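You operate a simulated robot arm through the tools that you are given. There is no shell and no other tool. Be economical: measure what you need, move in short steps, check, and stop when the job is done.

You are at the controls of a simulated two-armed robot. One attempt, no reset.

## Task
Hold the black cup on the top of the plan desk steady with one hand and put the 32 mm grey coupler from the top of the issue table in it with the other.

The check looks at the end state, three seconds after you hand in, the way a careful person would. Anything else that was tipped, shoved, dropped, spilled or broken makes it a failure.

## Robot
Two 7-joint arms with two-finger grippers on one trunk, on a base that drives. Base frame: it is fixed to the floor where the robot stands at the start and does not move with it; the origin is under the middle of the robot, x ahead of it, y to its left, z up. Readings come in mm, degrees, newtons and seconds.
The left shoulder is at the start at [78, 151, 988], the right one opposite. With the tool pointing down near the work surface each hand reaches from about 240 to 780 mm from the robot's upright axis, wherever it stands, measured 20 degrees to its own side. Places, roughly: black cup [-1000, -2000, 1000]. Payload 2.54 kg a hand.
Tool frame (each hand has its own): the origin (TCP) lies between the finger pads and is the grasp point; the fingertips stand 30 mm ahead of it; z points along the fingers, y is the line along which they close. The gripper opens to 116 mm. The gripper's body begins 95 mm behind the TCP.
Orientation is told as [roll, pitch, yaw] about the base's x, y, z axes, in that order, counted from this pose: with the fingers straight down and closing along the base's y, the tool's x points along the base's -x, its y along +y and its z along -z.

## Interface
- The arms move only by the tool servo_tool. It takes "left_increments", "right_increments" or both (then of equal length, played together; a hand with none holds still); each is one flat list of numbers, 7 for each row, row after row: the shift along the tool's x, y, z in m, then the turn, a rotation vector about the tool's x, y, z in degrees, then the opening in per cent of the stroke, from 0 (shut) to 100 (fully open). In form: [dx, dy, dz, rx, ry, rz, fingers, dx, dy, dz, rx, ry, rz, fingers, ...]. A call has 1 to 12 rows; each row shifts and turns the commanded pose from where the row before left it, along the tool's axes as they then stand. Each row takes 0.2 s and may step no farther than 50 mm and 8.6 degrees from the row before; otherwise, or with a gripper value out of range, the whole call is refused. A pose out of reach is approached as far as the arm can. The call stops where the force on the tool passes 40 N (or 10 N more than at its start, if that is more) or the arm is blocked; 0.2 s more then pass. The fingers move at their own pace (about 72 mm/s each) and stop on an object; they squeeze with about 23 N. The grip force told is the motor's: it shows also when the fingers shut on nothing. Time passes only in rows, and 0.2 s behind the last, so rows that do not move let the fingers close. The reply holds the time, the measured pose of the TCP, the force on the tool along the base axes, the opening and the grip force, in the units named above and with some noise, with the torque about the TCP (base axes, N m) and any sound that the robot's microphone picked up.
- Cameras (640 x 400 px; columns grow to the right, rows downward): "scene" is now at [153.8, -34.7, 1148.8]; the picture's right is [-0.38, -0.93, 0.00], its down [-0.16, 0.06, -0.99] and it looks along [0.91, -0.37, -0.17] (base axes); focal length 214 px, centre (320, 200). "left" rides on the left gripper at [69, 15, -122] in its tool frame; the picture's right is [-0.21, 0.98, 0.00], its down [-0.83, -0.18, -0.53] and it looks along [-0.52, -0.11, 0.85] (tool axes); focal length 251 px, centre (320, 200). "right" rides on the right gripper at [69, -15, -122] in its tool frame; the picture's right is [0.21, 0.98, 0.00], its down [-0.83, 0.18, -0.53] and it looks along [-0.52, 0.11, 0.85] (tool axes); focal length 251 px, centre (320, 200). There is no depth. A picture from a camera that has moved, and an enlarged one, comes with that camera's place and axes in the base frame and with its lens.
- camera(camera): a new picture of that camera. The clock stands still meanwhile.
- slide_trunk(by): slides the trunk up (or, below 0, down) by that many mm; the arms and the scene camera ride with it, the base frame stays. It gives what a move gives, with no picture.
- roll_base(legs): drives the robot by 1 to 6 legs, each [ahead, left, turn to the left] in mm, mm and degrees, along the robot's own axes; the way and the turn of a leg run together, so that a leg with both is an arc; at most 1500 mm and 180 degrees a leg. The arms and the cameras ride along, it lands a little off, and it stops where it bumps. It gives what a move gives.
- turn_head(pan, tilt): turns the head with the scene camera to pan (to the left, within 80 degrees either way) and tilt (down, from -29 to 69), counted from straight ahead of the robot. It gives what a move gives.
- zoom(camera, box): a new picture of the part [left, top, right, bottom] of that camera's present view, enlarged. The clock stands still meanwhile.
- close_job(): hands the job in; it is judged then, once.

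Go step by step. Nothing tells you exact positions but the pictures and the camera data: compare them with the known pose of the tool, close in by small moves and look again before you grip or let go. The budget is 120 turns and 88 pictures, counting those below and the enlarged ones. Unless the task says otherwise, let go and move clear before handing in, and close with one line.

The tools are called by a JSON object that holds its "fn" and its "kwargs". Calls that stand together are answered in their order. servo_tool: Moves the arms, as the interface text tells. Its arguments: {"type":"object","properties":{"left_increments":{"type":"array","items":{"type":"number"}},"right_increments":{"type":"array","items":{"type":"number"}}},"required":[]} The other tools are called the same way: slide_trunk (by) slides the trunk up or down; roll_base (legs) drives the base; turn_head (pan, tilt) turns the head that bears the scene camera; camera (camera) takes a picture; zoom (camera, box) takes an enlarged picture of a part of a camera's view; close_job () hands the job in.

At the start:

```text
time_s: 0.0
left_eef_pos: [469.2, 106.3, 1170.1]
left_tcp_rot: [0.0, 0.0, -0.1]
left_ft_force: [0.4, 0.3, 0.3]
left_wrist_torque: [0.0, 0.01, -0.01]
left_width: 116.0
left_gripper_force: 0.0
right_eef_pos: [358.5, -321.3, 1166.7]
right_tcp_rot: [0.0, -0.1, 0.0]
right_ft_force: [0.0, 0.2, 0.4]
right_wrist_torque: [0.01, -0.02, 0.0]
right_width: 116.2
right_gripper_force: 0.1
trunk travel left (down, up): [-225.0, 64.0]
robot x, y, heading: [0.5, -0.1, 0.1]
head pan, tilt: [-22.0, 9.7]
```

scene: 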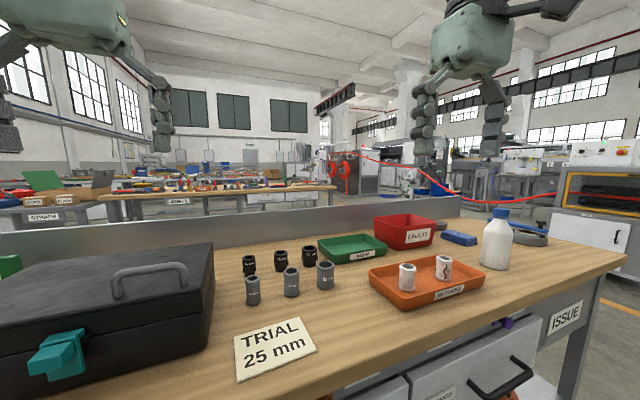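
right: 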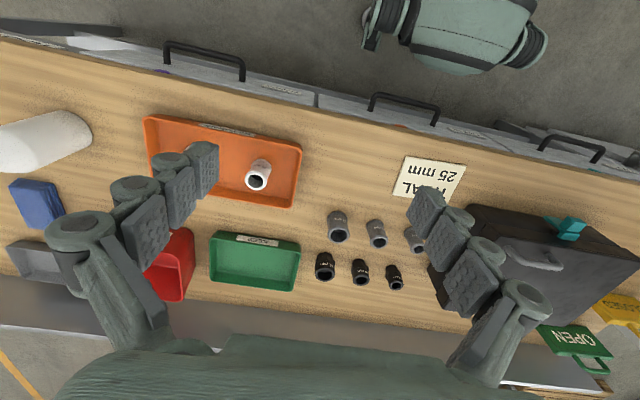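
left: 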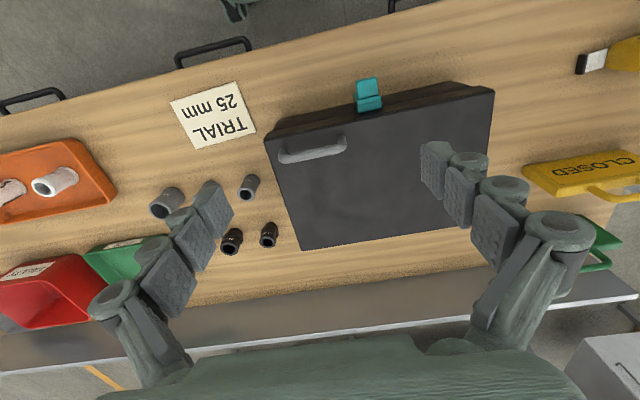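

I see the issue table ahead with three grey and three black couplers; I need to read their sizes, so I zoom in first.

{"fn": "zoom", "kwargs": {"camera": "scene", "box": [230, 230, 350, 310]}}

{"fn": "zoom", "kwargs": {"camera": "scene", "box": [360, 200, 540, 310]}}

{"fn": "zoom", "kwargs": {"camera": "right", "box": [300, 190, 440, 300]}}

```text
5.00 times, centred on (290, 270) of scene
camera zoom: at [153.8, -34.7, 1148.8], right [-0.38, -0.93, 0.0], down [-0.16, 0.06, -0.99], along [0.91, -0.37, -0.17], focal length 1072 px, centre (470, -150)
```

zoom: 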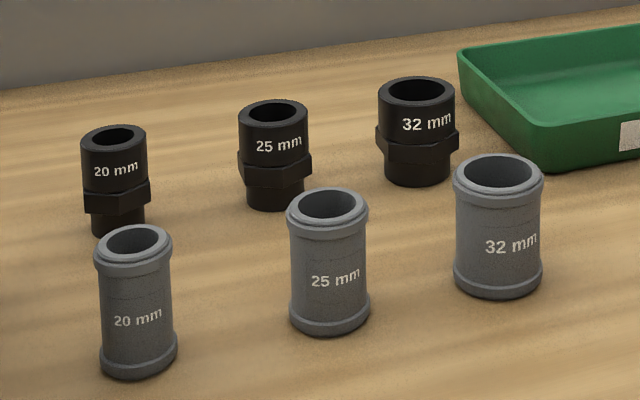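

```text
3.56 times, centred on (450, 255) of scene
camera zoom: at [153.8, -34.7, 1148.8], right [-0.38, -0.93, 0.0], down [-0.16, 0.06, -0.99], along [0.91, -0.37, -0.17], focal length 763 px, centre (-142, 4)
```

zoom: 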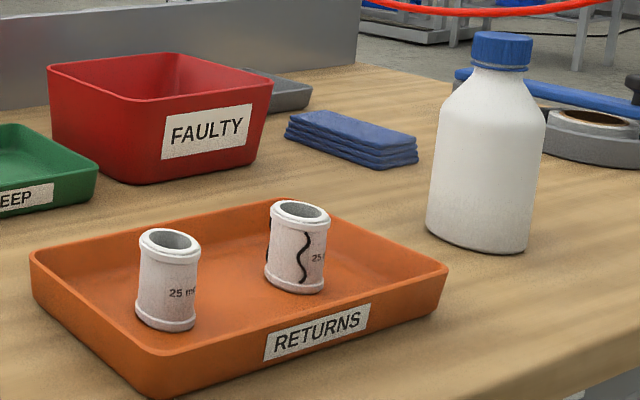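

```text
3.64 times, centred on (370, 245) of right
camera zoom: at [289.6, -335.2, 1288.3], right [-0.21, 0.98, 0.0], down [0.83, 0.18, 0.53], along [0.52, 0.11, -0.85], focal length 914 px, centre (138, 36)
```

zoom: 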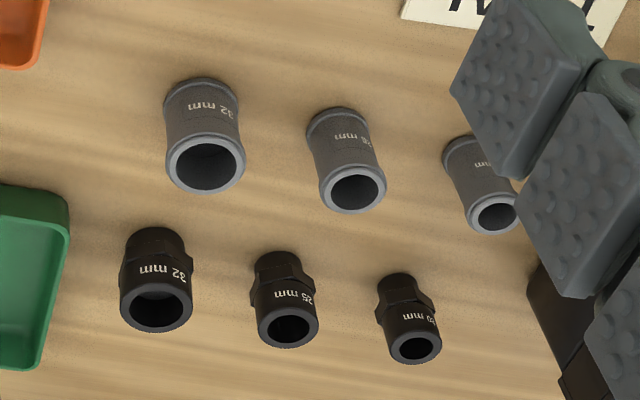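

The grey 32 mm coupler's top is at about [598, -231, 903], table at about 850. I move the right hand above it.

{"fn": "servo_tool", "kwargs": {"right_increments": [-0.0342, 0.0129, 0.0295, 0, 0, 0, 70, -0.0342, 0.0129, 0.0295, 0, 0, 0, 70, -0.0342, 0.0129, 0.0295, 0, 0, 0, 70, -0.0342, 0.0129, 0.0295, 0, 0, 0, 70, -0.0342, 0.0129, 0.0295, 0, 0, 0, 70, -0.0342, 0.0129, 0.0295, 0, 0, 0, 70, -0.0342, 0.0129, 0.0295, 0, 0, 0, 70, 0, 0, 0, 0, 0, 0, 70]}}

{"fn": "camera", "kwargs": {"camera": "right"}}

{"fn": "camera", "kwargs": {"camera": "scene"}}

```text
time_s: 1.8
left_eef_pos: [469.2, 106.2, 1171.3]
left_tcp_rot: [0.0, 0.0, -0.1]
left_ft_force: [-0.5, 0.1, 1.2]
left_wrist_torque: [0.0, -0.02, 0.0]
left_width: 116.2
left_gripper_force: 0.0
right_eef_pos: [597.5, -230.0, 960.9]
right_tcp_rot: [0.0, -0.1, 0.0]
right_ft_force: [-0.4, 0.1, 0.7]
right_wrist_torque: [0.01, -0.05, 0.03]
right_width: 81.4
right_gripper_force: 0.1
trunk travel left (down, up): [-225.0, 64.0]
robot x, y, heading: [4.9, -0.6, -0.1]
head pan, tilt: [-22.0, 9.7]
```

```text
81 pictures are left
camera right: at [527.9, -244.5, 1083.2], right [-0.21, 0.98, 0.0], down [0.83, 0.18, 0.53], along [0.52, 0.11, -0.84], focal length 251 px, centre (320, 200)
```

right: 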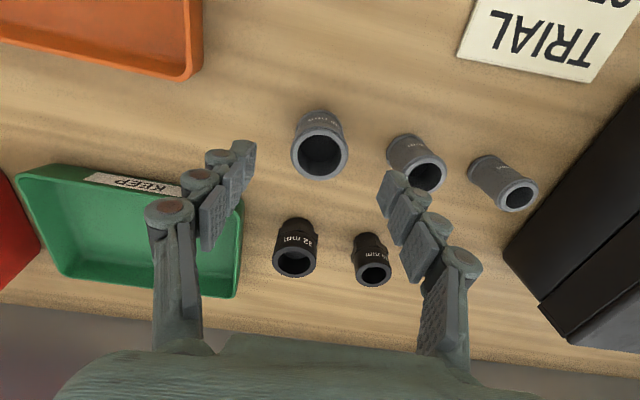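

```text
80 pictures are left
camera scene: at [153.4, -34.6, 1148.9], right [-0.38, -0.93, 0.0], down [-0.16, 0.06, -0.99], along [0.91, -0.37, -0.17], focal length 214 px, centre (320, 200)
```

scene: 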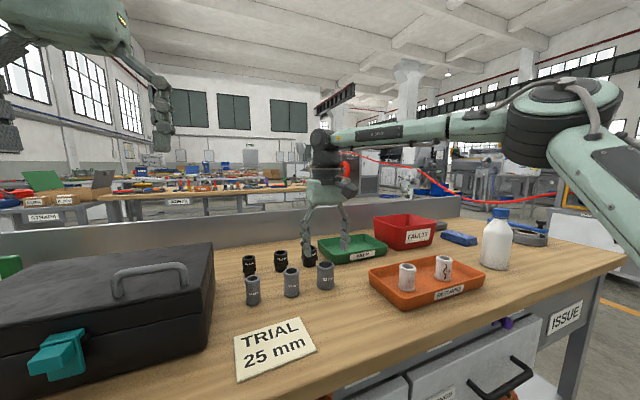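

The hand is centred over the coupler with neighbours clear of the fingers. I descend and close.

{"fn": "servo_tool", "kwargs": {"right_increments": [-0.001, 0, 0.025, 0, 0, 0, 70, -0.001, 0, 0.025, 0, 0, 0, 70, 0, 0, 0.023, 0, 0, 0, 70, 0, 0, 0, 0, 0, 0, 70]}}

{"fn": "camera", "kwargs": {"camera": "right"}}

{"fn": "camera", "kwargs": {"camera": "scene"}}

```text
time_s: 2.8
left_eef_pos: [469.7, 106.4, 1169.8]
left_tcp_rot: [0.0, 0.1, 0.0]
left_ft_force: [0.0, -0.7, -0.8]
left_wrist_torque: [-0.03, -0.02, 0.03]
left_width: 115.8
left_gripper_force: 0.0
right_eef_pos: [600.5, -231.0, 887.1]
right_tcp_rot: [0.1, 0.0, 0.0]
right_ft_force: [-0.5, 1.4, -0.1]
right_wrist_torque: [0.03, -0.01, 0.04]
right_width: 81.3
right_gripper_force: 0.0
trunk travel left (down, up): [-225.0, 64.0]
robot x, y, heading: [-4.4, 0.8, 0.0]
head pan, tilt: [-22.0, 9.7]
```

```text
79 pictures are left
camera right: at [531.0, -245.0, 1008.4], right [-0.21, 0.98, 0.0], down [0.83, 0.18, 0.53], along [0.52, 0.11, -0.85], focal length 251 px, centre (320, 200)
```

right: 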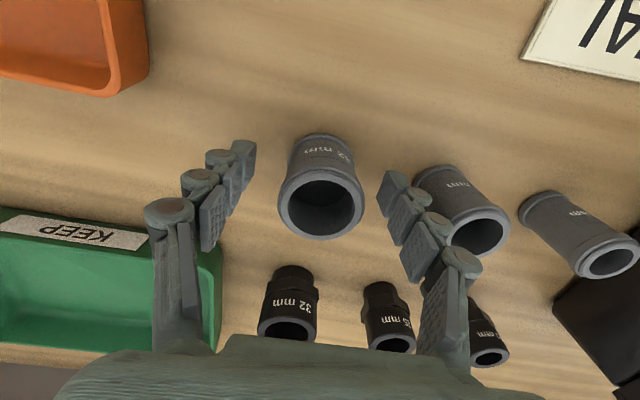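

```text
78 pictures are left
camera scene: at [153.8, -34.6, 1148.8], right [-0.38, -0.93, 0.0], down [-0.16, 0.06, -0.99], along [0.91, -0.37, -0.17], focal length 214 px, centre (320, 200)
```

scene: 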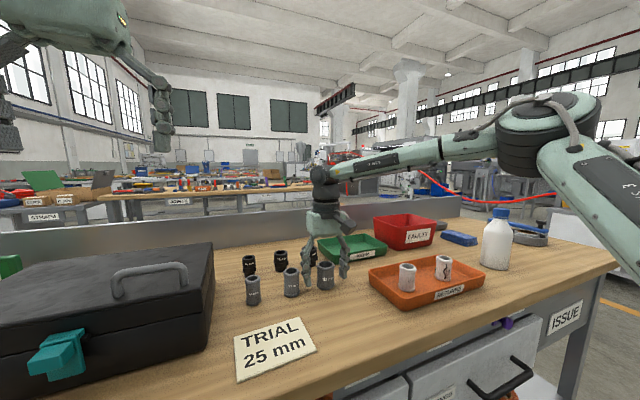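

The coupler sits between the pads at the TCP. I close the fingers and lift a little.

{"fn": "servo_tool", "kwargs": {"right_increments": [0, 0, 0, 0, 0, 0, 0, 0, 0, 0, 0, 0, 0, 0, 0, 0, 0, 0, 0, 0, 0, 0, 0, 0, 0, 0, 0, 0]}}

{"fn": "servo_tool", "kwargs": {"right_increments": [0, 0, -0.02, 0, 0, 0, 0, 0, 0, -0.04, 0, 0, 0, 0, 0, 0, -0.04, 0, 0, 0, 0, 0, 0, -0.04, 0, 0, 0, 0, 0, 0, 0, 0, 0, 0, 0]}}

{"fn": "camera", "kwargs": {"camera": "right"}}

{"fn": "camera", "kwargs": {"camera": "scene"}}

```text
time_s: 3.8
left_eef_pos: [469.0, 105.8, 1170.0]
left_tcp_rot: [0.0, 0.0, -0.1]
left_ft_force: [0.6, -0.4, 0.2]
left_wrist_torque: [0.0, 0.0, -0.02]
left_width: 116.0
left_gripper_force: 0.1
right_eef_pos: [600.9, -230.8, 885.9]
right_tcp_rot: [0.1, 0.0, -0.1]
right_ft_force: [1.2, 0.4, 0.0]
right_wrist_torque: [0.03, 0.01, -0.01]
right_width: 39.8
right_gripper_force: 23.3
trunk travel left (down, up): [-225.0, 64.0]
robot x, y, heading: [1.3, -3.5, 0.1]
head pan, tilt: [-22.0, 9.7]
```

```text
time_s: 5.0
left_eef_pos: [469.7, 106.1, 1170.1]
left_tcp_rot: [0.0, 0.0, 0.0]
left_ft_force: [0.6, -0.7, 0.6]
left_wrist_torque: [0.03, 0.04, -0.02]
left_width: 116.0
left_gripper_force: 0.0
right_eef_pos: [601.4, -231.1, 1027.1]
right_tcp_rot: [0.1, 0.0, -0.1]
right_ft_force: [0.0, 0.8, -1.0]
right_wrist_torque: [0.0, 0.03, -0.03]
right_width: 39.9
right_gripper_force: 23.7
trunk travel left (down, up): [-225.0, 64.0]
robot x, y, heading: [1.1, 1.8, 0.2]
head pan, tilt: [-22.0, 9.7]
```

```text
77 pictures are left
camera right: at [531.7, -245.3, 1147.9], right [-0.21, 0.98, 0.0], down [0.83, 0.18, 0.53], along [0.52, 0.11, -0.85], focal length 251 px, centre (320, 200)
```

right: 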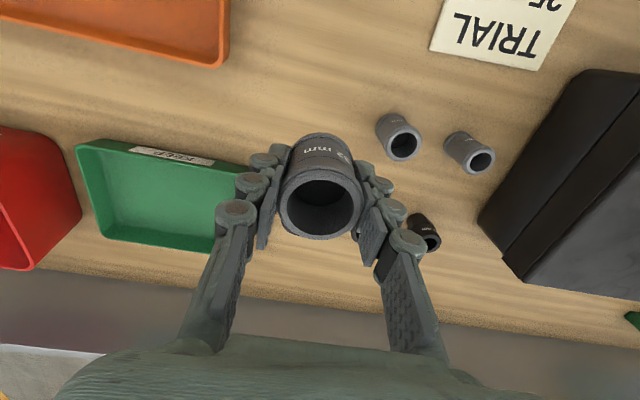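

```text
76 pictures are left
camera scene: at [153.8, -34.7, 1148.8], right [-0.38, -0.93, 0.0], down [-0.16, 0.06, -0.99], along [0.91, -0.37, -0.17], focal length 214 px, centre (320, 200)
```

scene: 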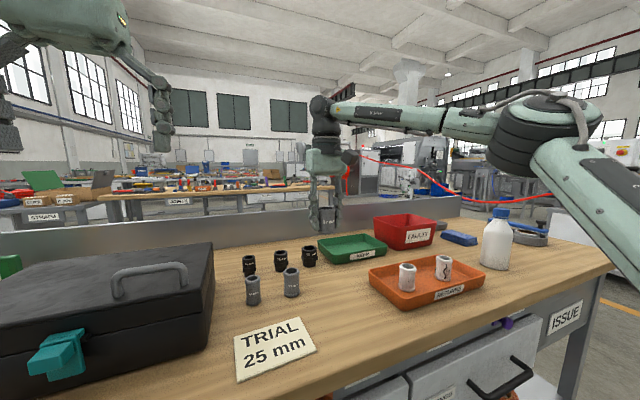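

The coupler is held (40 mm wide, 23 N). I retract the arm high and look around to the right for the way to the plan desk.

{"fn": "servo_tool", "kwargs": {"right_increments": [0.02, 0, -0.03, 0, 0, 0, 0, 0.03, 0, -0.03, 0, 0, 0, 0, 0.035, 0, -0.03, 0, 0, 0, 0, 0.035, 0, -0.03, 0, 0, 0, 0, 0.04, 0, -0.02, 0, 0, 0, 0, 0.04, 0, 0, 0, 0, 0, 0, 0.04, 0, 0, 0, 0, 0, 0], "left_increments": [0.02, 0, 0, 0, 0, 0, 100, 0.02, 0, 0, 0, 0, 0, 100, 0.02, 0, 0, 0, 0, 0, 100, 0.02, 0, 0, 0, 0, 0, 100, 0.02, 0, 0, 0, 0, 0, 100, 0.01, 0, 0, 0, 0, 0, 100, 0, 0, 0, 0, 0, 0, 100]}}

{"fn": "turn_head", "kwargs": {"pan": -80, "tilt": 12}}

{"fn": "camera", "kwargs": {"camera": "scene"}}

```text
time_s: 6.6
left_eef_pos: [358.6, 104.8, 1169.3]
left_tcp_rot: [0.0, -0.1, 0.0]
left_ft_force: [-0.2, 0.3, 0.9]
left_wrist_torque: [0.02, -0.04, 0.05]
left_width: 115.8
left_gripper_force: 0.1
right_eef_pos: [357.7, -229.6, 1167.4]
right_tcp_rot: [0.0, 0.1, 0.0]
right_ft_force: [-0.1, 0.5, -0.3]
right_wrist_torque: [0.0, -0.03, 0.01]
right_width: 40.0
right_gripper_force: 23.3
trunk travel left (down, up): [-225.0, 64.0]
robot x, y, heading: [0.7, -1.7, 0.0]
head pan, tilt: [-22.0, 9.7]
```

```text
time_s: 7.9
left_eef_pos: [360.0, 105.0, 1171.2]
left_tcp_rot: [0.0, -0.1, 0.0]
left_ft_force: [0.4, 0.5, 0.4]
left_wrist_torque: [0.02, 0.03, -0.01]
left_width: 116.1
left_gripper_force: 0.0
right_eef_pos: [359.7, -228.3, 1167.5]
right_tcp_rot: [0.0, -0.1, 0.0]
right_ft_force: [0.1, 0.2, 0.3]
right_wrist_torque: [-0.01, 0.0, 0.01]
right_width: 40.0
right_gripper_force: 23.5
trunk travel left (down, up): [-225.0, 64.0]
robot x, y, heading: [0.1, 0.0, 0.2]
head pan, tilt: [-80.0, 12.0]
```

```text
75 pictures are left
camera scene: at [84.0, -91.6, 1145.1], right [-0.98, -0.17, 0.0], down [-0.04, 0.2, -0.98], along [0.17, -0.96, -0.21], focal length 214 px, centre (320, 200)
```

scene: 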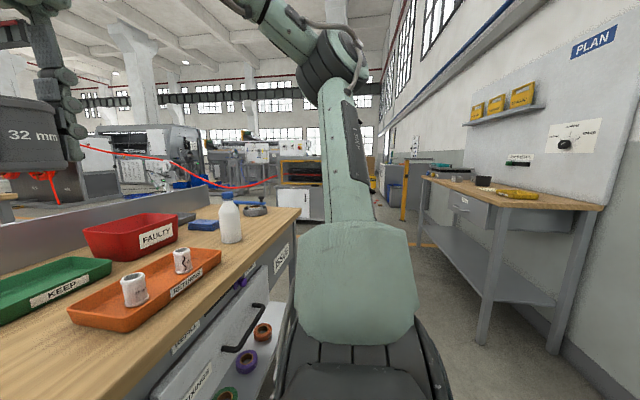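

The plan desk stands behind to the right. I zoom on it to identify the cup and other items.

{"fn": "zoom", "kwargs": {"camera": "scene", "box": [400, 130, 620, 260]}}

```text
2.91 times, centred on (510, 195) of scene
camera zoom: at [84.0, -91.6, 1145.1], right [-0.98, -0.17, 0.0], down [-0.04, 0.2, -0.98], along [0.17, -0.96, -0.21], focal length 624 px, centre (-233, 214)
```

zoom: 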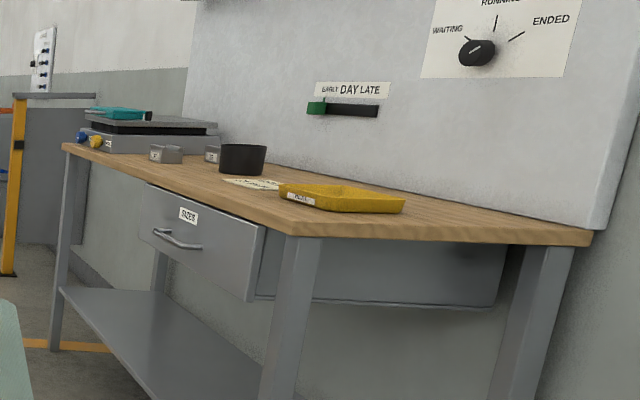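

The cup is the low black one mid-desk, near a yellow tray and small grey blocks. I back off, turn right and drive down the aisle part way.

{"fn": "roll_base", "kwargs": {"legs": [[-120, 0, 0], [0, 0, -90], [900, 0, 0]]}}

{"fn": "turn_head", "kwargs": {"pan": -50, "tilt": 20}}

{"fn": "camera", "kwargs": {"camera": "scene"}}

```text
time_s: 17.3
left_eef_pos: [0.5, -1249.1, 1169.7]
left_tcp_rot: [0.0, -0.1, -89.3]
left_ft_force: [0.7, 0.1, -0.1]
left_wrist_torque: [0.0, 0.02, -0.01]
left_width: 115.8
left_gripper_force: 0.1
right_eef_pos: [-334.2, -1251.5, 1166.8]
right_tcp_rot: [0.1, 0.0, -89.2]
right_ft_force: [-0.8, -0.6, 0.8]
right_wrist_torque: [0.01, 0.06, -0.03]
right_width: 40.1
right_gripper_force: 23.0
trunk travel left (down, up): [-225.0, 64.0]
robot x, y, heading: [-110.4, -887.1, -89.7]
head pan, tilt: [-80.0, 12.0]
```

```text
time_s: 18.2
left_eef_pos: [1.4, -1248.2, 1169.4]
left_tcp_rot: [0.0, 0.1, -89.3]
left_ft_force: [0.8, -0.3, -1.4]
left_wrist_torque: [-0.01, -0.02, 0.01]
left_width: 116.4
left_gripper_force: 0.1
right_eef_pos: [-333.6, -1251.7, 1167.7]
right_tcp_rot: [0.0, 0.1, -89.3]
right_ft_force: [0.1, -0.7, -0.1]
right_wrist_torque: [-0.01, -0.02, 0.04]
right_width: 40.0
right_gripper_force: 22.8
trunk travel left (down, up): [-225.0, 64.0]
robot x, y, heading: [-110.0, -892.8, -89.5]
head pan, tilt: [-50.0, 20.0]
```

```text
73 pictures are left
camera scene: at [-178.8, -1017.9, 1132.1], right [-0.65, 0.76, 0.0], down [0.26, 0.22, -0.94], along [-0.71, -0.61, -0.34], focal length 214 px, centre (320, 200)
```

scene: 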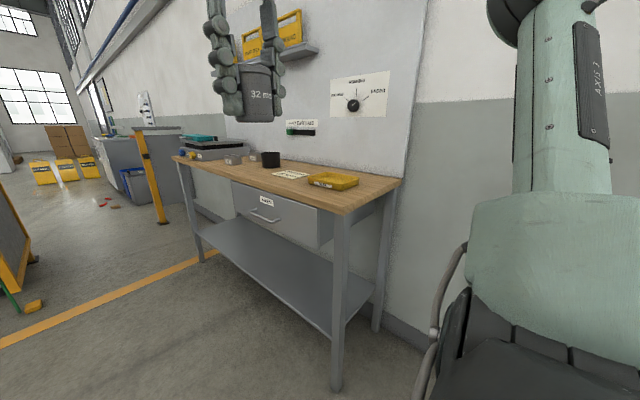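

The cup is at about [-906, -2002, 930]; the desk front edge is near x = -630 and its top near z = 905. I drive on down the aisle, turn to face the desk, and stop short.

{"fn": "roll_base", "kwargs": {"legs": [[1110, 0, 0], [0, 0, -90], [130, 0, 0]]}}

{"fn": "turn_head", "kwargs": {"pan": 0, "tilt": 25}}

{"fn": "camera", "kwargs": {"camera": "scene"}}

{"fn": "camera", "kwargs": {"camera": "left"}}

```text
time_s: 28.8
left_eef_pos: [-593.6, -2107.5, 1169.7]
left_tcp_rot: [0.1, 0.1, 179.5]
left_ft_force: [0.1, -0.1, -0.1]
left_wrist_torque: [0.02, -0.03, 0.01]
left_width: 116.1
left_gripper_force: 0.1
right_eef_pos: [-590.5, -1772.7, 1166.1]
right_tcp_rot: [0.0, 0.0, 179.5]
right_ft_force: [-0.7, -0.4, 0.6]
right_wrist_torque: [0.02, -0.06, 0.01]
right_width: 39.7
right_gripper_force: 23.2
trunk travel left (down, up): [-225.0, 64.0]
robot x, y, heading: [-231.9, -2003.3, 179.5]
head pan, tilt: [-50.0, 20.0]
```

```text
time_s: 29.9
left_eef_pos: [-592.4, -2107.2, 1170.1]
left_tcp_rot: [0.0, 0.0, 179.6]
left_ft_force: [-0.6, 0.7, 0.0]
left_wrist_torque: [0.01, -0.01, 0.0]
left_width: 116.2
left_gripper_force: 0.2
right_eef_pos: [-589.3, -1773.1, 1168.9]
right_tcp_rot: [0.0, 0.0, 179.4]
right_ft_force: [0.2, -0.1, -0.9]
right_wrist_torque: [0.02, -0.02, -0.01]
right_width: 39.8
right_gripper_force: 23.2
trunk travel left (down, up): [-225.0, 64.0]
robot x, y, heading: [-229.9, -2007.2, 179.4]
head pan, tilt: [0.0, 25.0]
```

```text
72 pictures are left
camera scene: at [-391.9, -2003.6, 1124.0], right [0.01, 1.0, 0.0], down [0.42, 0.0, -0.91], along [-0.91, 0.01, -0.42], focal length 214 px, centre (320, 200)
```

scene: 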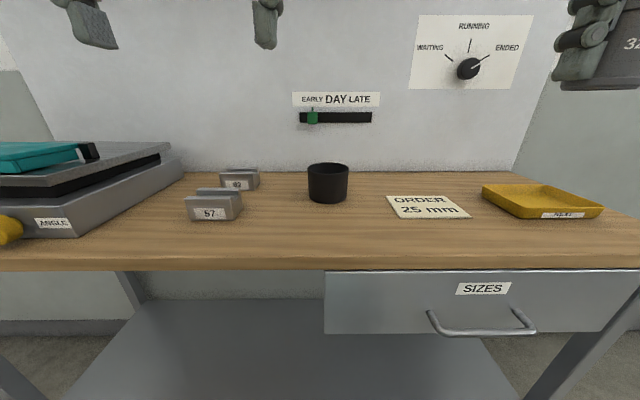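

```text
71 pictures are left
camera left: at [-523.1, -2123.3, 1292.7], right [-0.22, -0.97, 0.0], down [-0.82, 0.19, 0.53], along [-0.52, 0.12, -0.85], focal length 251 px, centre (320, 200)
```

left: 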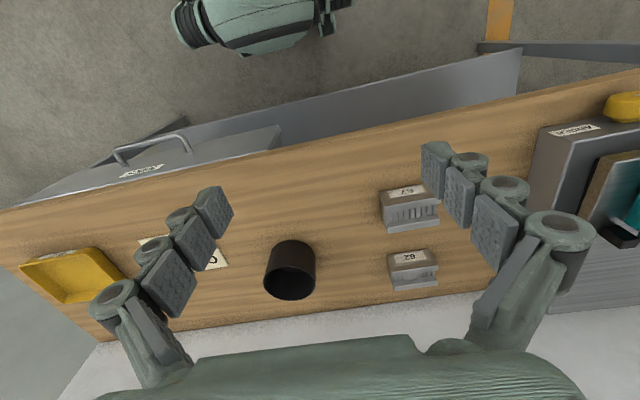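

The cup (about 100 mm wide, 70 high) is near [-890, -1985], rim about z 972, with two blocks "57" and "62" left of it. I will grip it with the left hand from the left, tilted 45°, so the right hand has room above; first I turn the left hand in place.

{"fn": "servo_tool", "kwargs": {"left_increments": [0, 0, 0, 0, 0, 8.14, 100, 0, 0, 0, 0, 0, 8.14, 100, 0, 0, 0, 0, 0, 8.14, 100, 0, 0, 0, 0, 0, 8.14, 100, 0, 0, 0, 0, 0, 8.14, 100, 0, 0, 0, 0, 0, 8.14, 100, 0, 0, 0, 0, 0, 8.14, 100, 0, 0, 0, 0, 0, 8.14, 100, 0, 0, 0, 0, 0, 8.14, 100, 0, 0, 0, 0, 0, 8.14, 100, 0, 0, 0, 0, 0, 8.14, 100, 0, 0, 0, 0, 0, 0, 100]}}

```text
time_s: 32.5
left_eef_pos: [-534.4, -2064.2, 1111.5]
left_tcp_rot: [-0.1, -0.2, 90.2]
left_ft_force: [0.0, 0.5, 0.9]
left_wrist_torque: [-0.03, -0.02, -0.01]
left_width: 116.0
left_gripper_force: 0.0
left hand out of reach, approached as far as the arm can: row 8, 9, 10, 11
right_eef_pos: [-588.3, -1771.5, 1167.2]
right_tcp_rot: [0.0, 0.1, 179.6]
right_ft_force: [0.9, 0.6, -1.1]
right_wrist_torque: [-0.04, 0.0, 0.01]
right_width: 40.0
right_gripper_force: 23.0
trunk travel left (down, up): [-225.0, 64.0]
robot x, y, heading: [-231.8, -2005.6, 179.7]
head pan, tilt: [0.0, 25.0]
```

The hand was too near the body at that height, but the orientation is reached. I move it forward toward the desk, staying high.

{"fn": "servo_tool", "kwargs": {"left_increments": [0, 0.04, 0, 0, 0, 0, 100, 0, 0.04, 0, 0, 0, 0, 100, 0, 0.04, 0, 0, 0, 0, 100, 0, 0.04, 0, 0, 0, 0, 100, 0, 0.04, 0, 0, 0, 0, 100, 0, 0, 0, 0, 0, 0, 100]}}

{"fn": "camera", "kwargs": {"camera": "left"}}

```text
time_s: 33.9
left_eef_pos: [-599.4, -2010.9, 1041.3]
left_tcp_rot: [0.1, -0.1, 90.0]
left_ft_force: [0.5, 1.2, -0.3]
left_wrist_torque: [0.03, -0.04, 0.01]
left_width: 116.0
left_gripper_force: 0.1
left hand out of reach, approached as far as the arm can: row 1, 2, 3, 4, 5
right_eef_pos: [-588.8, -1773.3, 1167.9]
right_tcp_rot: [0.0, 0.0, 179.5]
right_ft_force: [-0.2, 0.3, 0.2]
right_wrist_torque: [0.0, -0.03, -0.03]
right_width: 40.0
right_gripper_force: 22.7
trunk travel left (down, up): [-225.0, 64.0]
robot x, y, heading: [-231.7, -2005.7, 179.5]
head pan, tilt: [0.0, 25.0]
```

```text
70 pictures are left
camera left: at [-613.5, -2081.0, 1164.3], right [-0.98, 0.21, 0.0], down [0.18, 0.83, 0.54], along [0.11, 0.52, -0.84], focal length 251 px, centre (320, 200)
```

left: 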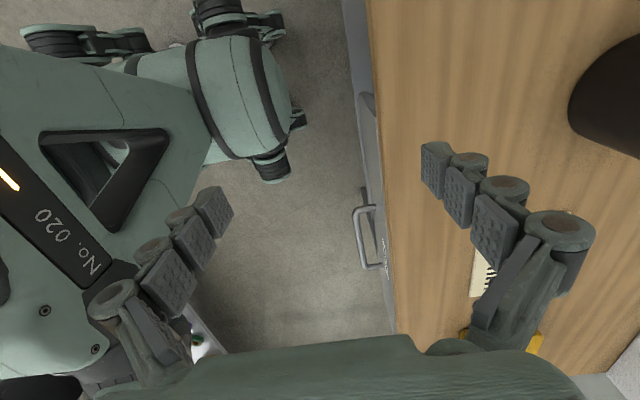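

That wrist direction is at the joint limit, so the hand drifts low and inward. I undo the turn and then try the opposite one.

{"fn": "servo_tool", "kwargs": {"left_increments": [0, 0, -0.02, 0, 0, -8.14, 100, 0, 0, -0.02, 0, 0, -8.14, 100, 0, 0, -0.02, 0, 0, -8.14, 100, 0, 0, 0, 0, 0, -8.14, 100, 0, 0, 0, 0, 0, -8.14, 100, 0, 0, 0, 0, 0, -8.14, 100, 0, 0, 0, 0, 0, -8.14, 100, 0, 0, 0, 0, 0, -8.14, 100, 0, 0, 0, 0, 0, -8.14, 100, 0, 0, 0, 0, 0, -8.14, 100, 0, 0, 0, 0, 0, -8.14, 100, 0, 0, 0, 0, 0, 0, 100]}}

```text
time_s: 36.5
left_eef_pos: [-597.1, -2012.6, 1102.0]
left_tcp_rot: [0.0, 0.0, 179.6]
left_ft_force: [0.8, 0.3, 0.2]
left_wrist_torque: [0.0, 0.01, 0.01]
left_width: 116.1
left_gripper_force: 0.2
right_eef_pos: [-589.2, -1773.8, 1166.5]
right_tcp_rot: [0.0, 0.0, 179.5]
right_ft_force: [0.4, 0.0, 0.3]
right_wrist_torque: [0.0, 0.0, 0.02]
right_width: 39.7
right_gripper_force: 22.9
trunk travel left (down, up): [-225.0, 64.0]
robot x, y, heading: [-229.7, -2006.4, 179.8]
head pan, tilt: [0.0, 25.0]
```

Neutral orientation again. I move the hand out left, up and forward, then begin turning it the other way.

{"fn": "servo_tool", "kwargs": {"left_increments": [-0.03, 0.03, -0.02, 0, 0, 0, 100, -0.03, 0.03, -0.02, 0, 0, 0, 100, -0.03, 0.03, -0.02, 0, 0, 0, 100, -0.03, 0.03, -0.01, 0, 0, 0, 100, -0.02, 0.02, 0, 0, 0, -8, 100, 0, 0, 0, 0, 0, -8, 100, 0, 0, 0, 0, 0, -8, 100, 0, 0, 0, 0, 0, -8, 100, 0, 0, 0, 0, 0, -8, 100, 0, 0, 0, 0, 0, -8, 100, 0, 0, 0, 0, 0, 0, 100]}}

```text
time_s: 38.9
left_eef_pos: [-737.3, -2152.0, 1171.6]
left_tcp_rot: [-0.1, 0.1, -132.3]
left_ft_force: [0.0, 0.3, 1.3]
left_wrist_torque: [0.0, 0.04, 0.02]
left_width: 116.1
left_gripper_force: 0.0
right_eef_pos: [-589.4, -1772.1, 1167.7]
right_tcp_rot: [0.0, -0.1, 179.4]
right_ft_force: [-0.5, 0.1, -0.1]
right_wrist_torque: [0.0, 0.0, 0.0]
right_width: 39.7
right_gripper_force: 22.9
trunk travel left (down, up): [-225.0, 64.0]
robot x, y, heading: [-234.5, -2005.1, 179.6]
head pan, tilt: [0.0, 25.0]
```

This direction works. I finish the yaw and tilt the fingers 45° toward the cup.

{"fn": "servo_tool", "kwargs": {"left_increments": [0, 0, 0, 0, 0, -8.46, 100, 0, 0, 0, 0, 0, -8.46, 100, 0, 0, 0, 0, 0, -8.46, 100, 0, 0, 0, 0, 0, -8.46, 100, 0, 0, 0, 0, 0, -8.46, 100, 0, 0, 0, 0, 7.5, 0, 100, 0, 0, 0, 0, 7.5, 0, 100, 0, 0, 0, 0, 7.5, 0, 100, 0, 0, 0, 0, 7.5, 0, 100, 0, 0, 0, 0, 7.5, 0, 100, 0, 0, 0, 0, 7.5, 0, 100, 0, 0, 0, 0, 0, 0, 100]}}

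{"fn": "camera", "kwargs": {"camera": "left"}}

{"fn": "camera", "kwargs": {"camera": "scene"}}

```text
time_s: 41.5
left_eef_pos: [-738.0, -2151.0, 1173.2]
left_tcp_rot: [0.0, 45.1, -90.2]
left_ft_force: [0.1, -0.5, 0.1]
left_wrist_torque: [0.04, 0.01, -0.02]
left_width: 116.1
left_gripper_force: 0.1
right_eef_pos: [-588.3, -1773.3, 1167.4]
right_tcp_rot: [0.1, 0.0, 179.5]
right_ft_force: [0.4, -0.6, -0.1]
right_wrist_torque: [0.01, 0.01, -0.02]
right_width: 39.9
right_gripper_force: 22.6
trunk travel left (down, up): [-225.0, 64.0]
robot x, y, heading: [-229.7, -2002.9, 179.4]
head pan, tilt: [0.0, 25.0]
```

```text
69 pictures are left
camera left: at [-723.2, -2189.3, 1308.1], right [0.98, -0.15, -0.15], down [-0.18, -0.96, -0.21], along [-0.11, 0.23, -0.97], focal length 251 px, centre (320, 200)
```

left: 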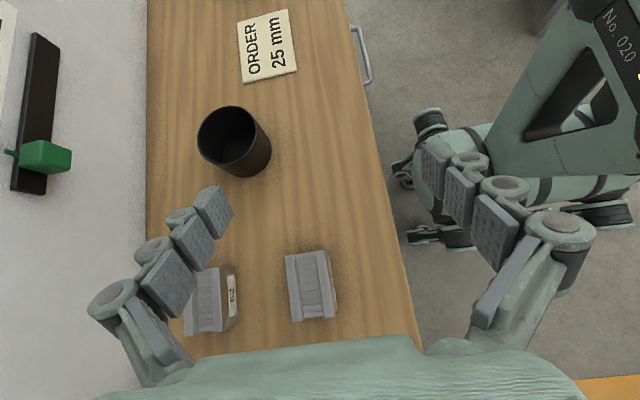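

```text
68 pictures are left
camera scene: at [-391.8, -2003.5, 1124.0], right [0.01, 1.0, 0.0], down [0.42, 0.0, -0.91], along [-0.91, 0.01, -0.42], focal length 214 px, centre (320, 200)
```

scene: 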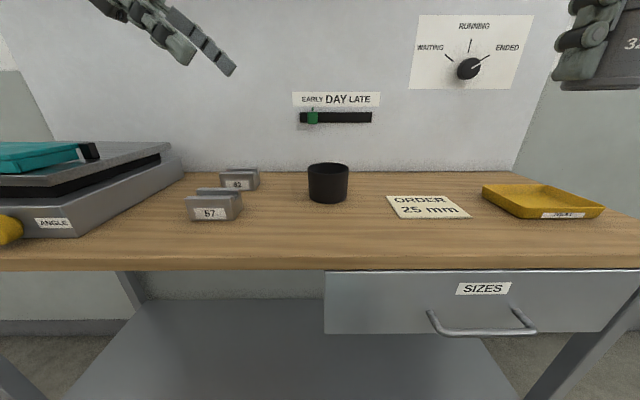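

The orientation is reached with a good top view. I zoom to pin down the cup's centre and height.

{"fn": "zoom", "kwargs": {"camera": "scene", "box": [280, 140, 376, 220]}}

{"fn": "zoom", "kwargs": {"camera": "left", "box": [160, 80, 300, 200]}}

```text
5.00 times, centred on (328, 180) of scene
camera zoom: at [-391.8, -2003.5, 1124.0], right [0.01, 1.0, 0.0], down [0.42, 0.0, -0.91], along [-0.91, 0.01, -0.42], focal length 1072 px, centre (280, 300)
```

zoom: 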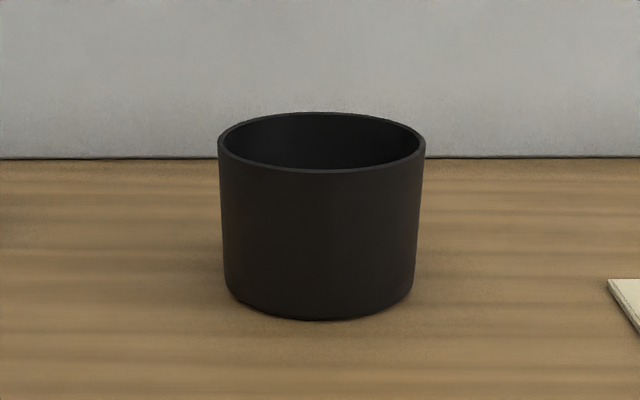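

```text
3.33 times, centred on (230, 140) of left
camera zoom: at [-723.2, -2189.3, 1308.1], right [0.98, -0.15, -0.15], down [-0.18, -0.96, -0.21], along [-0.11, 0.23, -0.97], focal length 838 px, centre (620, 400)
```

zoom: 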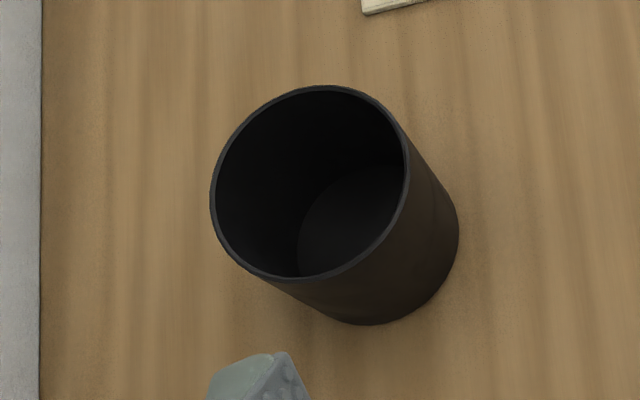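

Cup: rim centre about [-887, -1982, 978], base 906, diameter about 99. I move the left hand to a pre-grasp point 170 mm back along the finger axis.

{"fn": "servo_tool", "kwargs": {"left_increments": [-0.0086, -0.0298, 0.0224, 0, 0, 0, 100, -0.0086, -0.0298, 0.0224, 0, 0, 0, 100, -0.0086, -0.0298, 0.0224, 0, 0, 0, 100, -0.0086, -0.0298, 0.0224, 0, 0, 0, 100, -0.0086, -0.0298, 0.0224, 0, 0, 0, 100, 0, 0, 0, 0, 0, 0, 100]}}

{"fn": "camera", "kwargs": {"camera": "left"}}

{"fn": "camera", "kwargs": {"camera": "scene"}}

```text
time_s: 42.9
left_eef_pos: [-887.3, -2103.4, 1060.5]
left_tcp_rot: [0.0, 45.0, -90.1]
left_ft_force: [0.0, -0.8, -0.1]
left_wrist_torque: [-0.03, -0.01, 0.0]
left_width: 116.1
left_gripper_force: 0.1
right_eef_pos: [-588.3, -1772.3, 1167.2]
right_tcp_rot: [0.1, 0.1, 179.6]
right_ft_force: [-0.9, 0.2, -0.2]
right_wrist_torque: [-0.04, 0.02, -0.01]
right_width: 39.8
right_gripper_force: 23.2
trunk travel left (down, up): [-225.0, 64.0]
robot x, y, heading: [-230.5, -2007.7, 179.5]
head pan, tilt: [0.0, 25.0]
```

```text
65 pictures are left
camera left: at [-871.2, -2139.9, 1196.6], right [0.98, -0.15, -0.15], down [-0.18, -0.96, -0.21], along [-0.11, 0.23, -0.97], focal length 251 px, centre (320, 200)
```

left: 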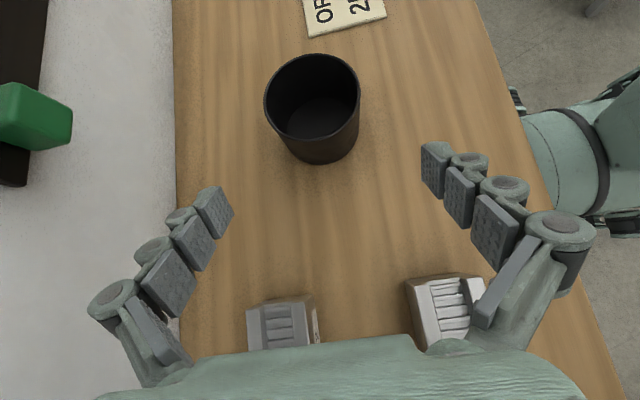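

```text
64 pictures are left
camera scene: at [-391.7, -2003.8, 1124.1], right [0.01, 1.0, 0.0], down [0.42, 0.0, -0.91], along [-0.91, 0.01, -0.42], focal length 214 px, centre (320, 200)
```

scene: 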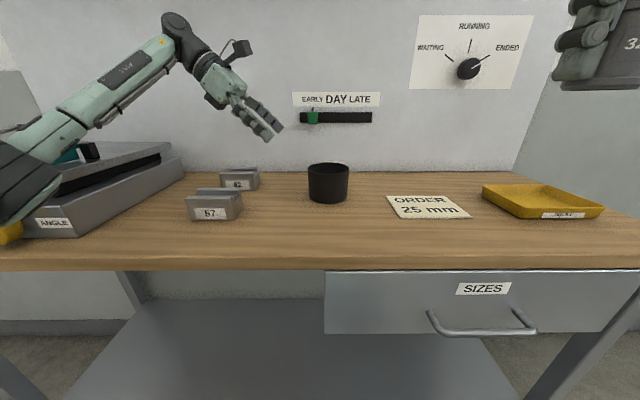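

The cup is well aligned in x. The left elbow looks close to the "ANGLE" gauge on the desk, so I check it with the head before descending.

{"fn": "turn_head", "kwargs": {"pan": 50, "tilt": 25}}

{"fn": "camera", "kwargs": {"camera": "scene"}}

```text
time_s: 44.1
left_eef_pos: [-887.2, -2103.2, 1060.6]
left_tcp_rot: [0.1, 45.0, -90.1]
left_ft_force: [-0.3, 0.7, 0.5]
left_wrist_torque: [-0.01, -0.03, 0.04]
left_width: 115.9
left_gripper_force: 0.0
right_eef_pos: [-589.7, -1771.7, 1167.0]
right_tcp_rot: [0.0, 0.1, 179.5]
right_ft_force: [0.1, -0.2, -0.4]
right_wrist_torque: [-0.02, 0.02, -0.01]
right_width: 40.1
right_gripper_force: 22.6
trunk travel left (down, up): [-225.0, 64.0]
robot x, y, heading: [-231.7, -2004.5, 179.3]
head pan, tilt: [50.0, 25.0]
```

```text
63 pictures are left
camera scene: at [-359.6, -2074.5, 1124.0], right [-0.76, 0.65, 0.0], down [0.27, 0.32, -0.91], along [-0.59, -0.69, -0.42], focal length 214 px, centre (320, 200)
```

scene: 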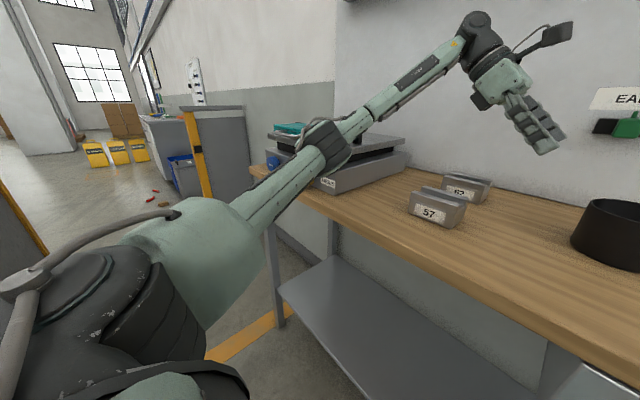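

The arm clears the gauge, but the elbow is lowish over the desk edge. I raise the trunk 60 mm for margin, then go to the pre-grasp again.

{"fn": "slide_trunk", "kwargs": {"by": 60}}

{"fn": "servo_tool", "kwargs": {"left_increments": [-0.0215, 0, 0.0215, 0, 0, 0, 100, -0.0215, 0, 0.0215, 0, 0, 0, 100, 0, 0, 0.03, 0, 0, 0, 100, 0, 0, 0, 0, 0, 0, 100]}}

{"fn": "camera", "kwargs": {"camera": "scene"}}

{"fn": "camera", "kwargs": {"camera": "left"}}

```text
time_s: 45.1
left_eef_pos: [-887.3, -2102.3, 1120.3]
left_tcp_rot: [0.1, 45.1, -90.2]
left_ft_force: [-0.3, 0.5, -0.6]
left_wrist_torque: [0.04, -0.02, -0.01]
left_width: 116.1
left_gripper_force: 0.0
right_eef_pos: [-588.8, -1773.9, 1227.8]
right_tcp_rot: [0.0, 0.0, 179.5]
right_ft_force: [-0.3, -0.2, -0.1]
right_wrist_torque: [0.01, -0.02, 0.02]
right_width: 40.0
right_gripper_force: 23.2
trunk travel left (down, up): [-285.0, 4.0]
robot x, y, heading: [-228.6, -2004.3, 179.6]
head pan, tilt: [50.0, 25.0]
```

```text
time_s: 46.1
left_eef_pos: [-886.1, -2083.3, 1038.2]
left_tcp_rot: [-0.2, 45.1, -90.2]
left_ft_force: [-0.7, -0.1, 0.2]
left_wrist_torque: [0.0, 0.02, 0.01]
left_width: 116.0
left_gripper_force: 0.2
right_eef_pos: [-589.5, -1771.6, 1226.9]
right_tcp_rot: [0.0, 0.0, 179.5]
right_ft_force: [-0.7, 0.2, 0.0]
right_wrist_torque: [-0.04, 0.01, 0.03]
right_width: 39.7
right_gripper_force: 22.4
trunk travel left (down, up): [-285.0, 4.0]
robot x, y, heading: [-230.2, -2007.8, 179.7]
head pan, tilt: [50.0, 25.0]
```

```text
62 pictures are left
camera scene: at [-359.4, -2074.7, 1184.0], right [-0.76, 0.65, 0.0], down [0.27, 0.32, -0.91], along [-0.59, -0.69, -0.42], focal length 214 px, centre (320, 200)
```

scene: 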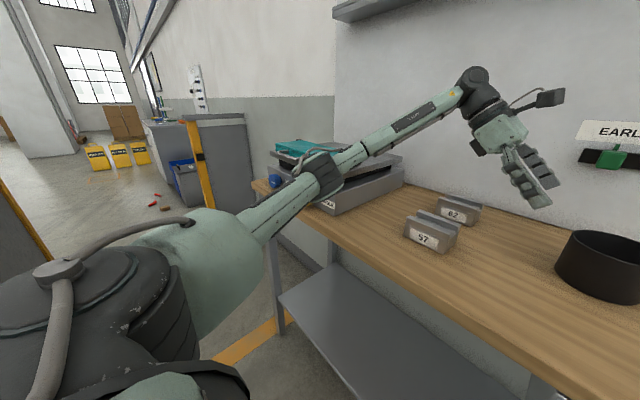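

```text
61 pictures are left
camera left: at [-871.0, -2120.3, 1173.4], right [0.98, -0.15, -0.15], down [-0.18, -0.96, -0.21], along [-0.11, 0.23, -0.97], focal length 251 px, centre (320, 200)
```

left: 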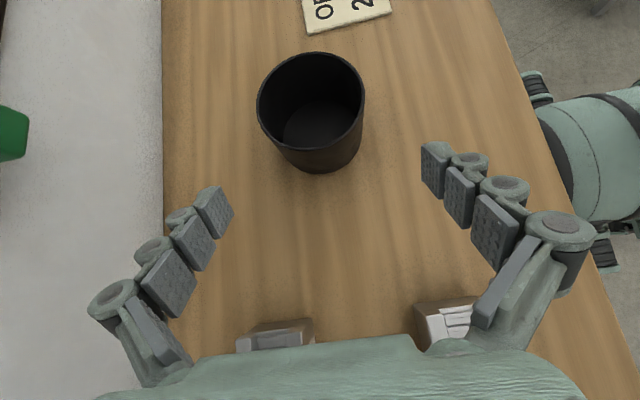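

Elbow clear, cup centred at x = -887. I advance along the finger axis about half way and re-check.

{"fn": "servo_tool", "kwargs": {"left_increments": [0.001, -0.001, 0.025, 0, 0, 0, 100, 0.001, 0, 0.025, 0, 0, 0, 100, 0.001, 0, 0.02, 0, 0, 0, 100, 0, 0, 0, 0, 0, 0, 100]}}

{"fn": "camera", "kwargs": {"camera": "left"}}

```text
time_s: 47.1
left_eef_pos: [-887.8, -2030.8, 989.7]
left_tcp_rot: [0.0, 45.0, -90.2]
left_ft_force: [-0.8, -0.4, 0.3]
left_wrist_torque: [-0.02, 0.01, 0.02]
left_width: 116.1
left_gripper_force: 0.0
right_eef_pos: [-588.2, -1772.6, 1228.0]
right_tcp_rot: [0.0, 0.0, 179.5]
right_ft_force: [-0.1, -0.2, -0.4]
right_wrist_torque: [-0.01, 0.02, 0.03]
right_width: 39.5
right_gripper_force: 22.8
trunk travel left (down, up): [-285.0, 4.0]
robot x, y, heading: [-230.4, -2007.7, 179.3]
head pan, tilt: [50.0, 25.0]
```

```text
60 pictures are left
camera left: at [-872.5, -2068.2, 1125.4], right [0.98, -0.15, -0.15], down [-0.18, -0.96, -0.21], along [-0.11, 0.23, -0.97], focal length 251 px, centre (320, 200)
```

left: 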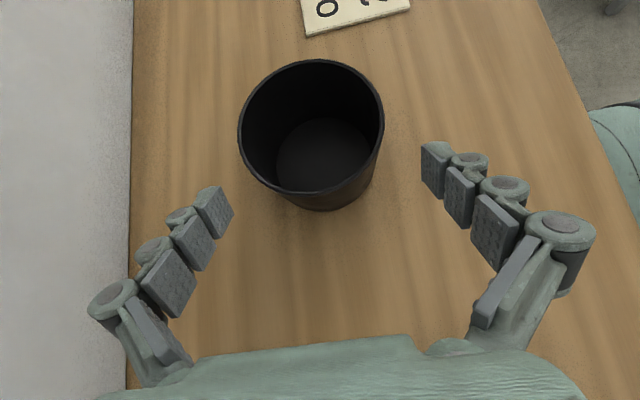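

Still centred. I continue carefully.

{"fn": "servo_tool", "kwargs": {"left_increments": [0, 0, 0.015, 0, 0, 0, 100, 0, 0, 0.015, 0, 0, 0, 100, 0, 0, 0.012, 0, 0, 0, 100, 0, 0, 0, 0, 0, 0, 100]}}

{"fn": "camera", "kwargs": {"camera": "left"}}

{"fn": "camera", "kwargs": {"camera": "scene"}}

```text
time_s: 48.1
left_eef_pos: [-886.3, -1999.4, 960.9]
left_tcp_rot: [0.0, 45.0, -90.2]
left_ft_force: [-0.4, -0.6, -0.2]
left_wrist_torque: [0.03, 0.03, 0.02]
left_width: 116.2
left_gripper_force: 0.1
right_eef_pos: [-589.4, -1772.7, 1226.8]
right_tcp_rot: [-0.1, 0.0, 179.5]
right_ft_force: [0.1, 0.1, -0.4]
right_wrist_torque: [0.01, -0.04, 0.0]
right_width: 39.9
right_gripper_force: 22.8
trunk travel left (down, up): [-285.0, 4.0]
robot x, y, heading: [-235.3, -2007.1, 179.4]
head pan, tilt: [50.0, 25.0]
```

```text
59 pictures are left
camera left: at [-872.0, -2037.5, 1096.8], right [0.98, -0.15, -0.15], down [-0.18, -0.96, -0.21], along [-0.11, 0.23, -0.97], focal length 251 px, centre (320, 200)
```

left: 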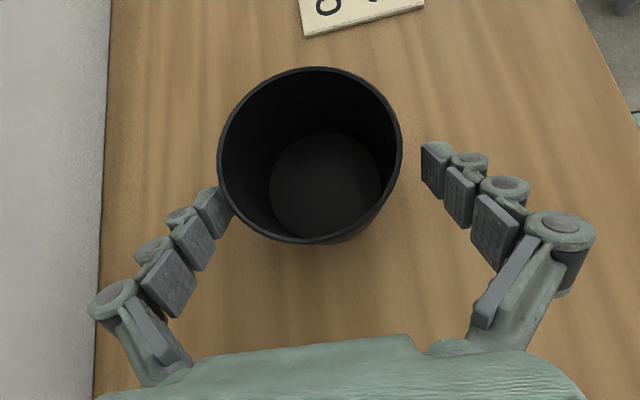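

```text
58 pictures are left
camera scene: at [-359.5, -2074.6, 1184.0], right [-0.76, 0.65, 0.0], down [0.27, 0.32, -0.91], along [-0.59, -0.69, -0.42], focal length 214 px, centre (320, 200)
```

scene: 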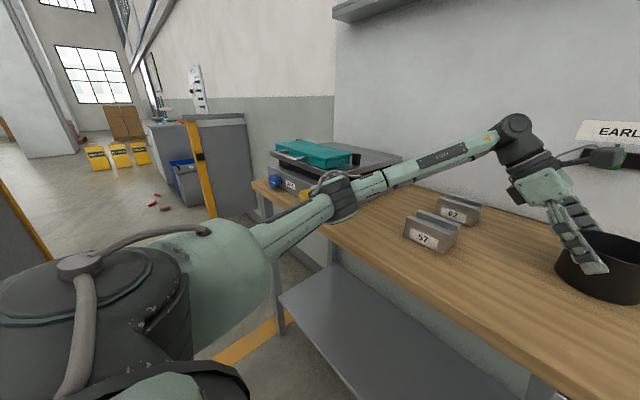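

Fingers straddle the cup with a few mm each side. I advance the last 24 mm with a slight centring shift.

{"fn": "servo_tool", "kwargs": {"left_increments": [0, -0.0015, 0.012, 0, 0, 0, 100, 0, 0, 0.012, 0, 0, 0, 100, 0, 0, 0, 0, 0, 0, 100]}}

{"fn": "camera", "kwargs": {"camera": "left"}}

```text
time_s: 48.9
left_eef_pos: [-889.7, -1982.9, 945.1]
left_tcp_rot: [0.0, 44.9, -90.0]
left_ft_force: [0.2, -0.5, 0.8]
left_wrist_torque: [0.0, -0.01, -0.01]
left_width: 115.9
left_gripper_force: 0.1
right_eef_pos: [-588.1, -1772.7, 1226.9]
right_tcp_rot: [-0.1, 0.0, 179.5]
right_ft_force: [-0.5, -0.9, -0.4]
right_wrist_torque: [-0.02, 0.0, 0.01]
right_width: 39.9
right_gripper_force: 22.9
trunk travel left (down, up): [-285.0, 4.0]
robot x, y, heading: [-232.9, -2005.6, 179.4]
head pan, tilt: [50.0, 25.0]
```

```text
57 pictures are left
camera left: at [-874.4, -2020.5, 1080.1], right [0.98, -0.15, -0.15], down [-0.18, -0.96, -0.21], along [-0.11, 0.23, -0.97], focal length 251 px, centre (320, 200)
```

left: 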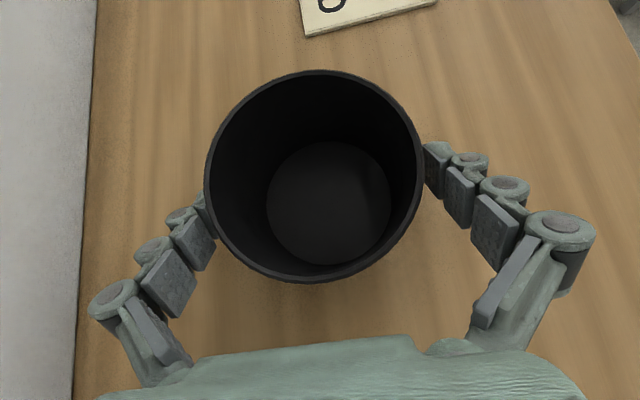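

Well centred around the cup. I close the left fingers gently onto it.

{"fn": "servo_tool", "kwargs": {"left_increments": [0, 0.001, 0, 0, 0, 0, 90, 0, 0, 0, 0, 0, 0, 80, 0, 0, 0, 0, 0, 0, 70, 0, 0, 0, 0, 0, 0, 60, 0, 0, 0, 0, 0, 0, 60]}}

{"fn": "camera", "kwargs": {"camera": "left"}}

```text
time_s: 50.1
left_eef_pos: [-889.4, -1983.3, 944.5]
left_tcp_rot: [-0.1, 45.1, -90.2]
left_ft_force: [0.9, -0.1, 2.9]
left_wrist_torque: [0.03, 0.1, 0.0]
left_width: 92.7
left_gripper_force: 22.6
right_eef_pos: [-589.5, -1772.1, 1227.2]
right_tcp_rot: [0.0, 0.0, 179.5]
right_ft_force: [0.3, 0.5, -0.8]
right_wrist_torque: [0.0, 0.01, 0.02]
right_width: 39.8
right_gripper_force: 23.6
trunk travel left (down, up): [-285.0, 4.0]
robot x, y, heading: [-230.7, -2005.4, 179.5]
head pan, tilt: [50.0, 25.0]
```

```text
56 pictures are left
camera left: at [-872.9, -2020.3, 1080.8], right [0.98, -0.15, -0.15], down [-0.18, -0.96, -0.21], along [-0.11, 0.23, -0.97], focal length 251 px, centre (320, 200)
```

left: 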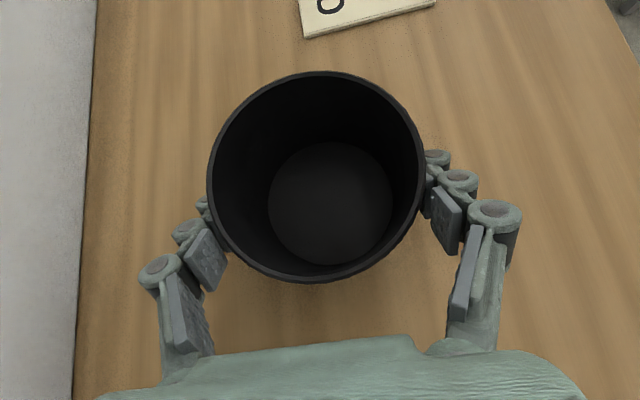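

The cup is held (about 93 mm, 23 N). The left wrist camera sits just above-left of the cup, so I'll lean the right hand 35° to the right to keep clear; I tilt it now, then move to a pre-place point.

{"fn": "servo_tool", "kwargs": {"right_increments": [0, 0, 0, -7, 0, 0, 0, 0, 0, 0, -7, 0, 0, 0, 0, 0, 0, -7, 0, 0, 0, 0, 0, 0, -7, 0, 0, 0, 0, 0, 0, -7, 0, 0, 0, 0, 0, 0, 0, 0, 0, 0]}}

{"fn": "turn_head", "kwargs": {"pan": 0, "tilt": 25}}

{"fn": "camera", "kwargs": {"camera": "scene"}}

```text
time_s: 51.5
left_eef_pos: [-888.0, -1983.4, 944.6]
left_tcp_rot: [-0.1, 45.2, -90.2]
left_ft_force: [-0.6, 0.4, 2.8]
left_wrist_torque: [0.0, 0.13, 0.0]
left_width: 92.4
left_gripper_force: 23.4
right_eef_pos: [-589.2, -1771.9, 1227.8]
right_tcp_rot: [35.1, 0.0, 179.5]
right_ft_force: [0.9, 0.6, -1.0]
right_wrist_torque: [0.01, -0.04, 0.0]
right_width: 40.0
right_gripper_force: 23.1
trunk travel left (down, up): [-285.0, 4.0]
robot x, y, heading: [-232.6, -2006.8, 179.4]
head pan, tilt: [50.0, 25.0]
```

```text
time_s: 52.7
left_eef_pos: [-888.1, -1983.5, 945.3]
left_tcp_rot: [-0.1, 45.1, -90.3]
left_ft_force: [-0.9, 0.6, 2.4]
left_wrist_torque: [0.06, 0.16, -0.04]
left_width: 92.7
left_gripper_force: 23.1
right_eef_pos: [-589.8, -1772.6, 1228.0]
right_tcp_rot: [35.0, 0.0, 179.5]
right_ft_force: [-0.3, 0.3, -1.0]
right_wrist_torque: [-0.01, -0.01, 0.02]
right_width: 39.8
right_gripper_force: 23.5
trunk travel left (down, up): [-285.0, 4.0]
robot x, y, heading: [-229.9, -2004.2, 179.7]
head pan, tilt: [0.0, 25.0]
```

```text
55 pictures are left
camera scene: at [-391.6, -2003.7, 1184.1], right [0.01, 1.0, 0.0], down [0.42, 0.0, -0.91], along [-0.91, 0.01, -0.42], focal length 214 px, centre (320, 200)
```

scene: 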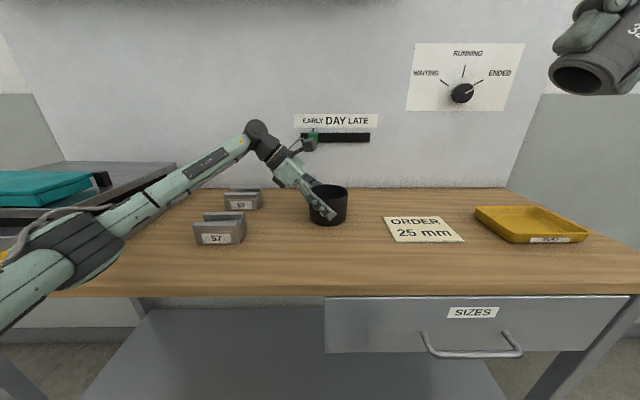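

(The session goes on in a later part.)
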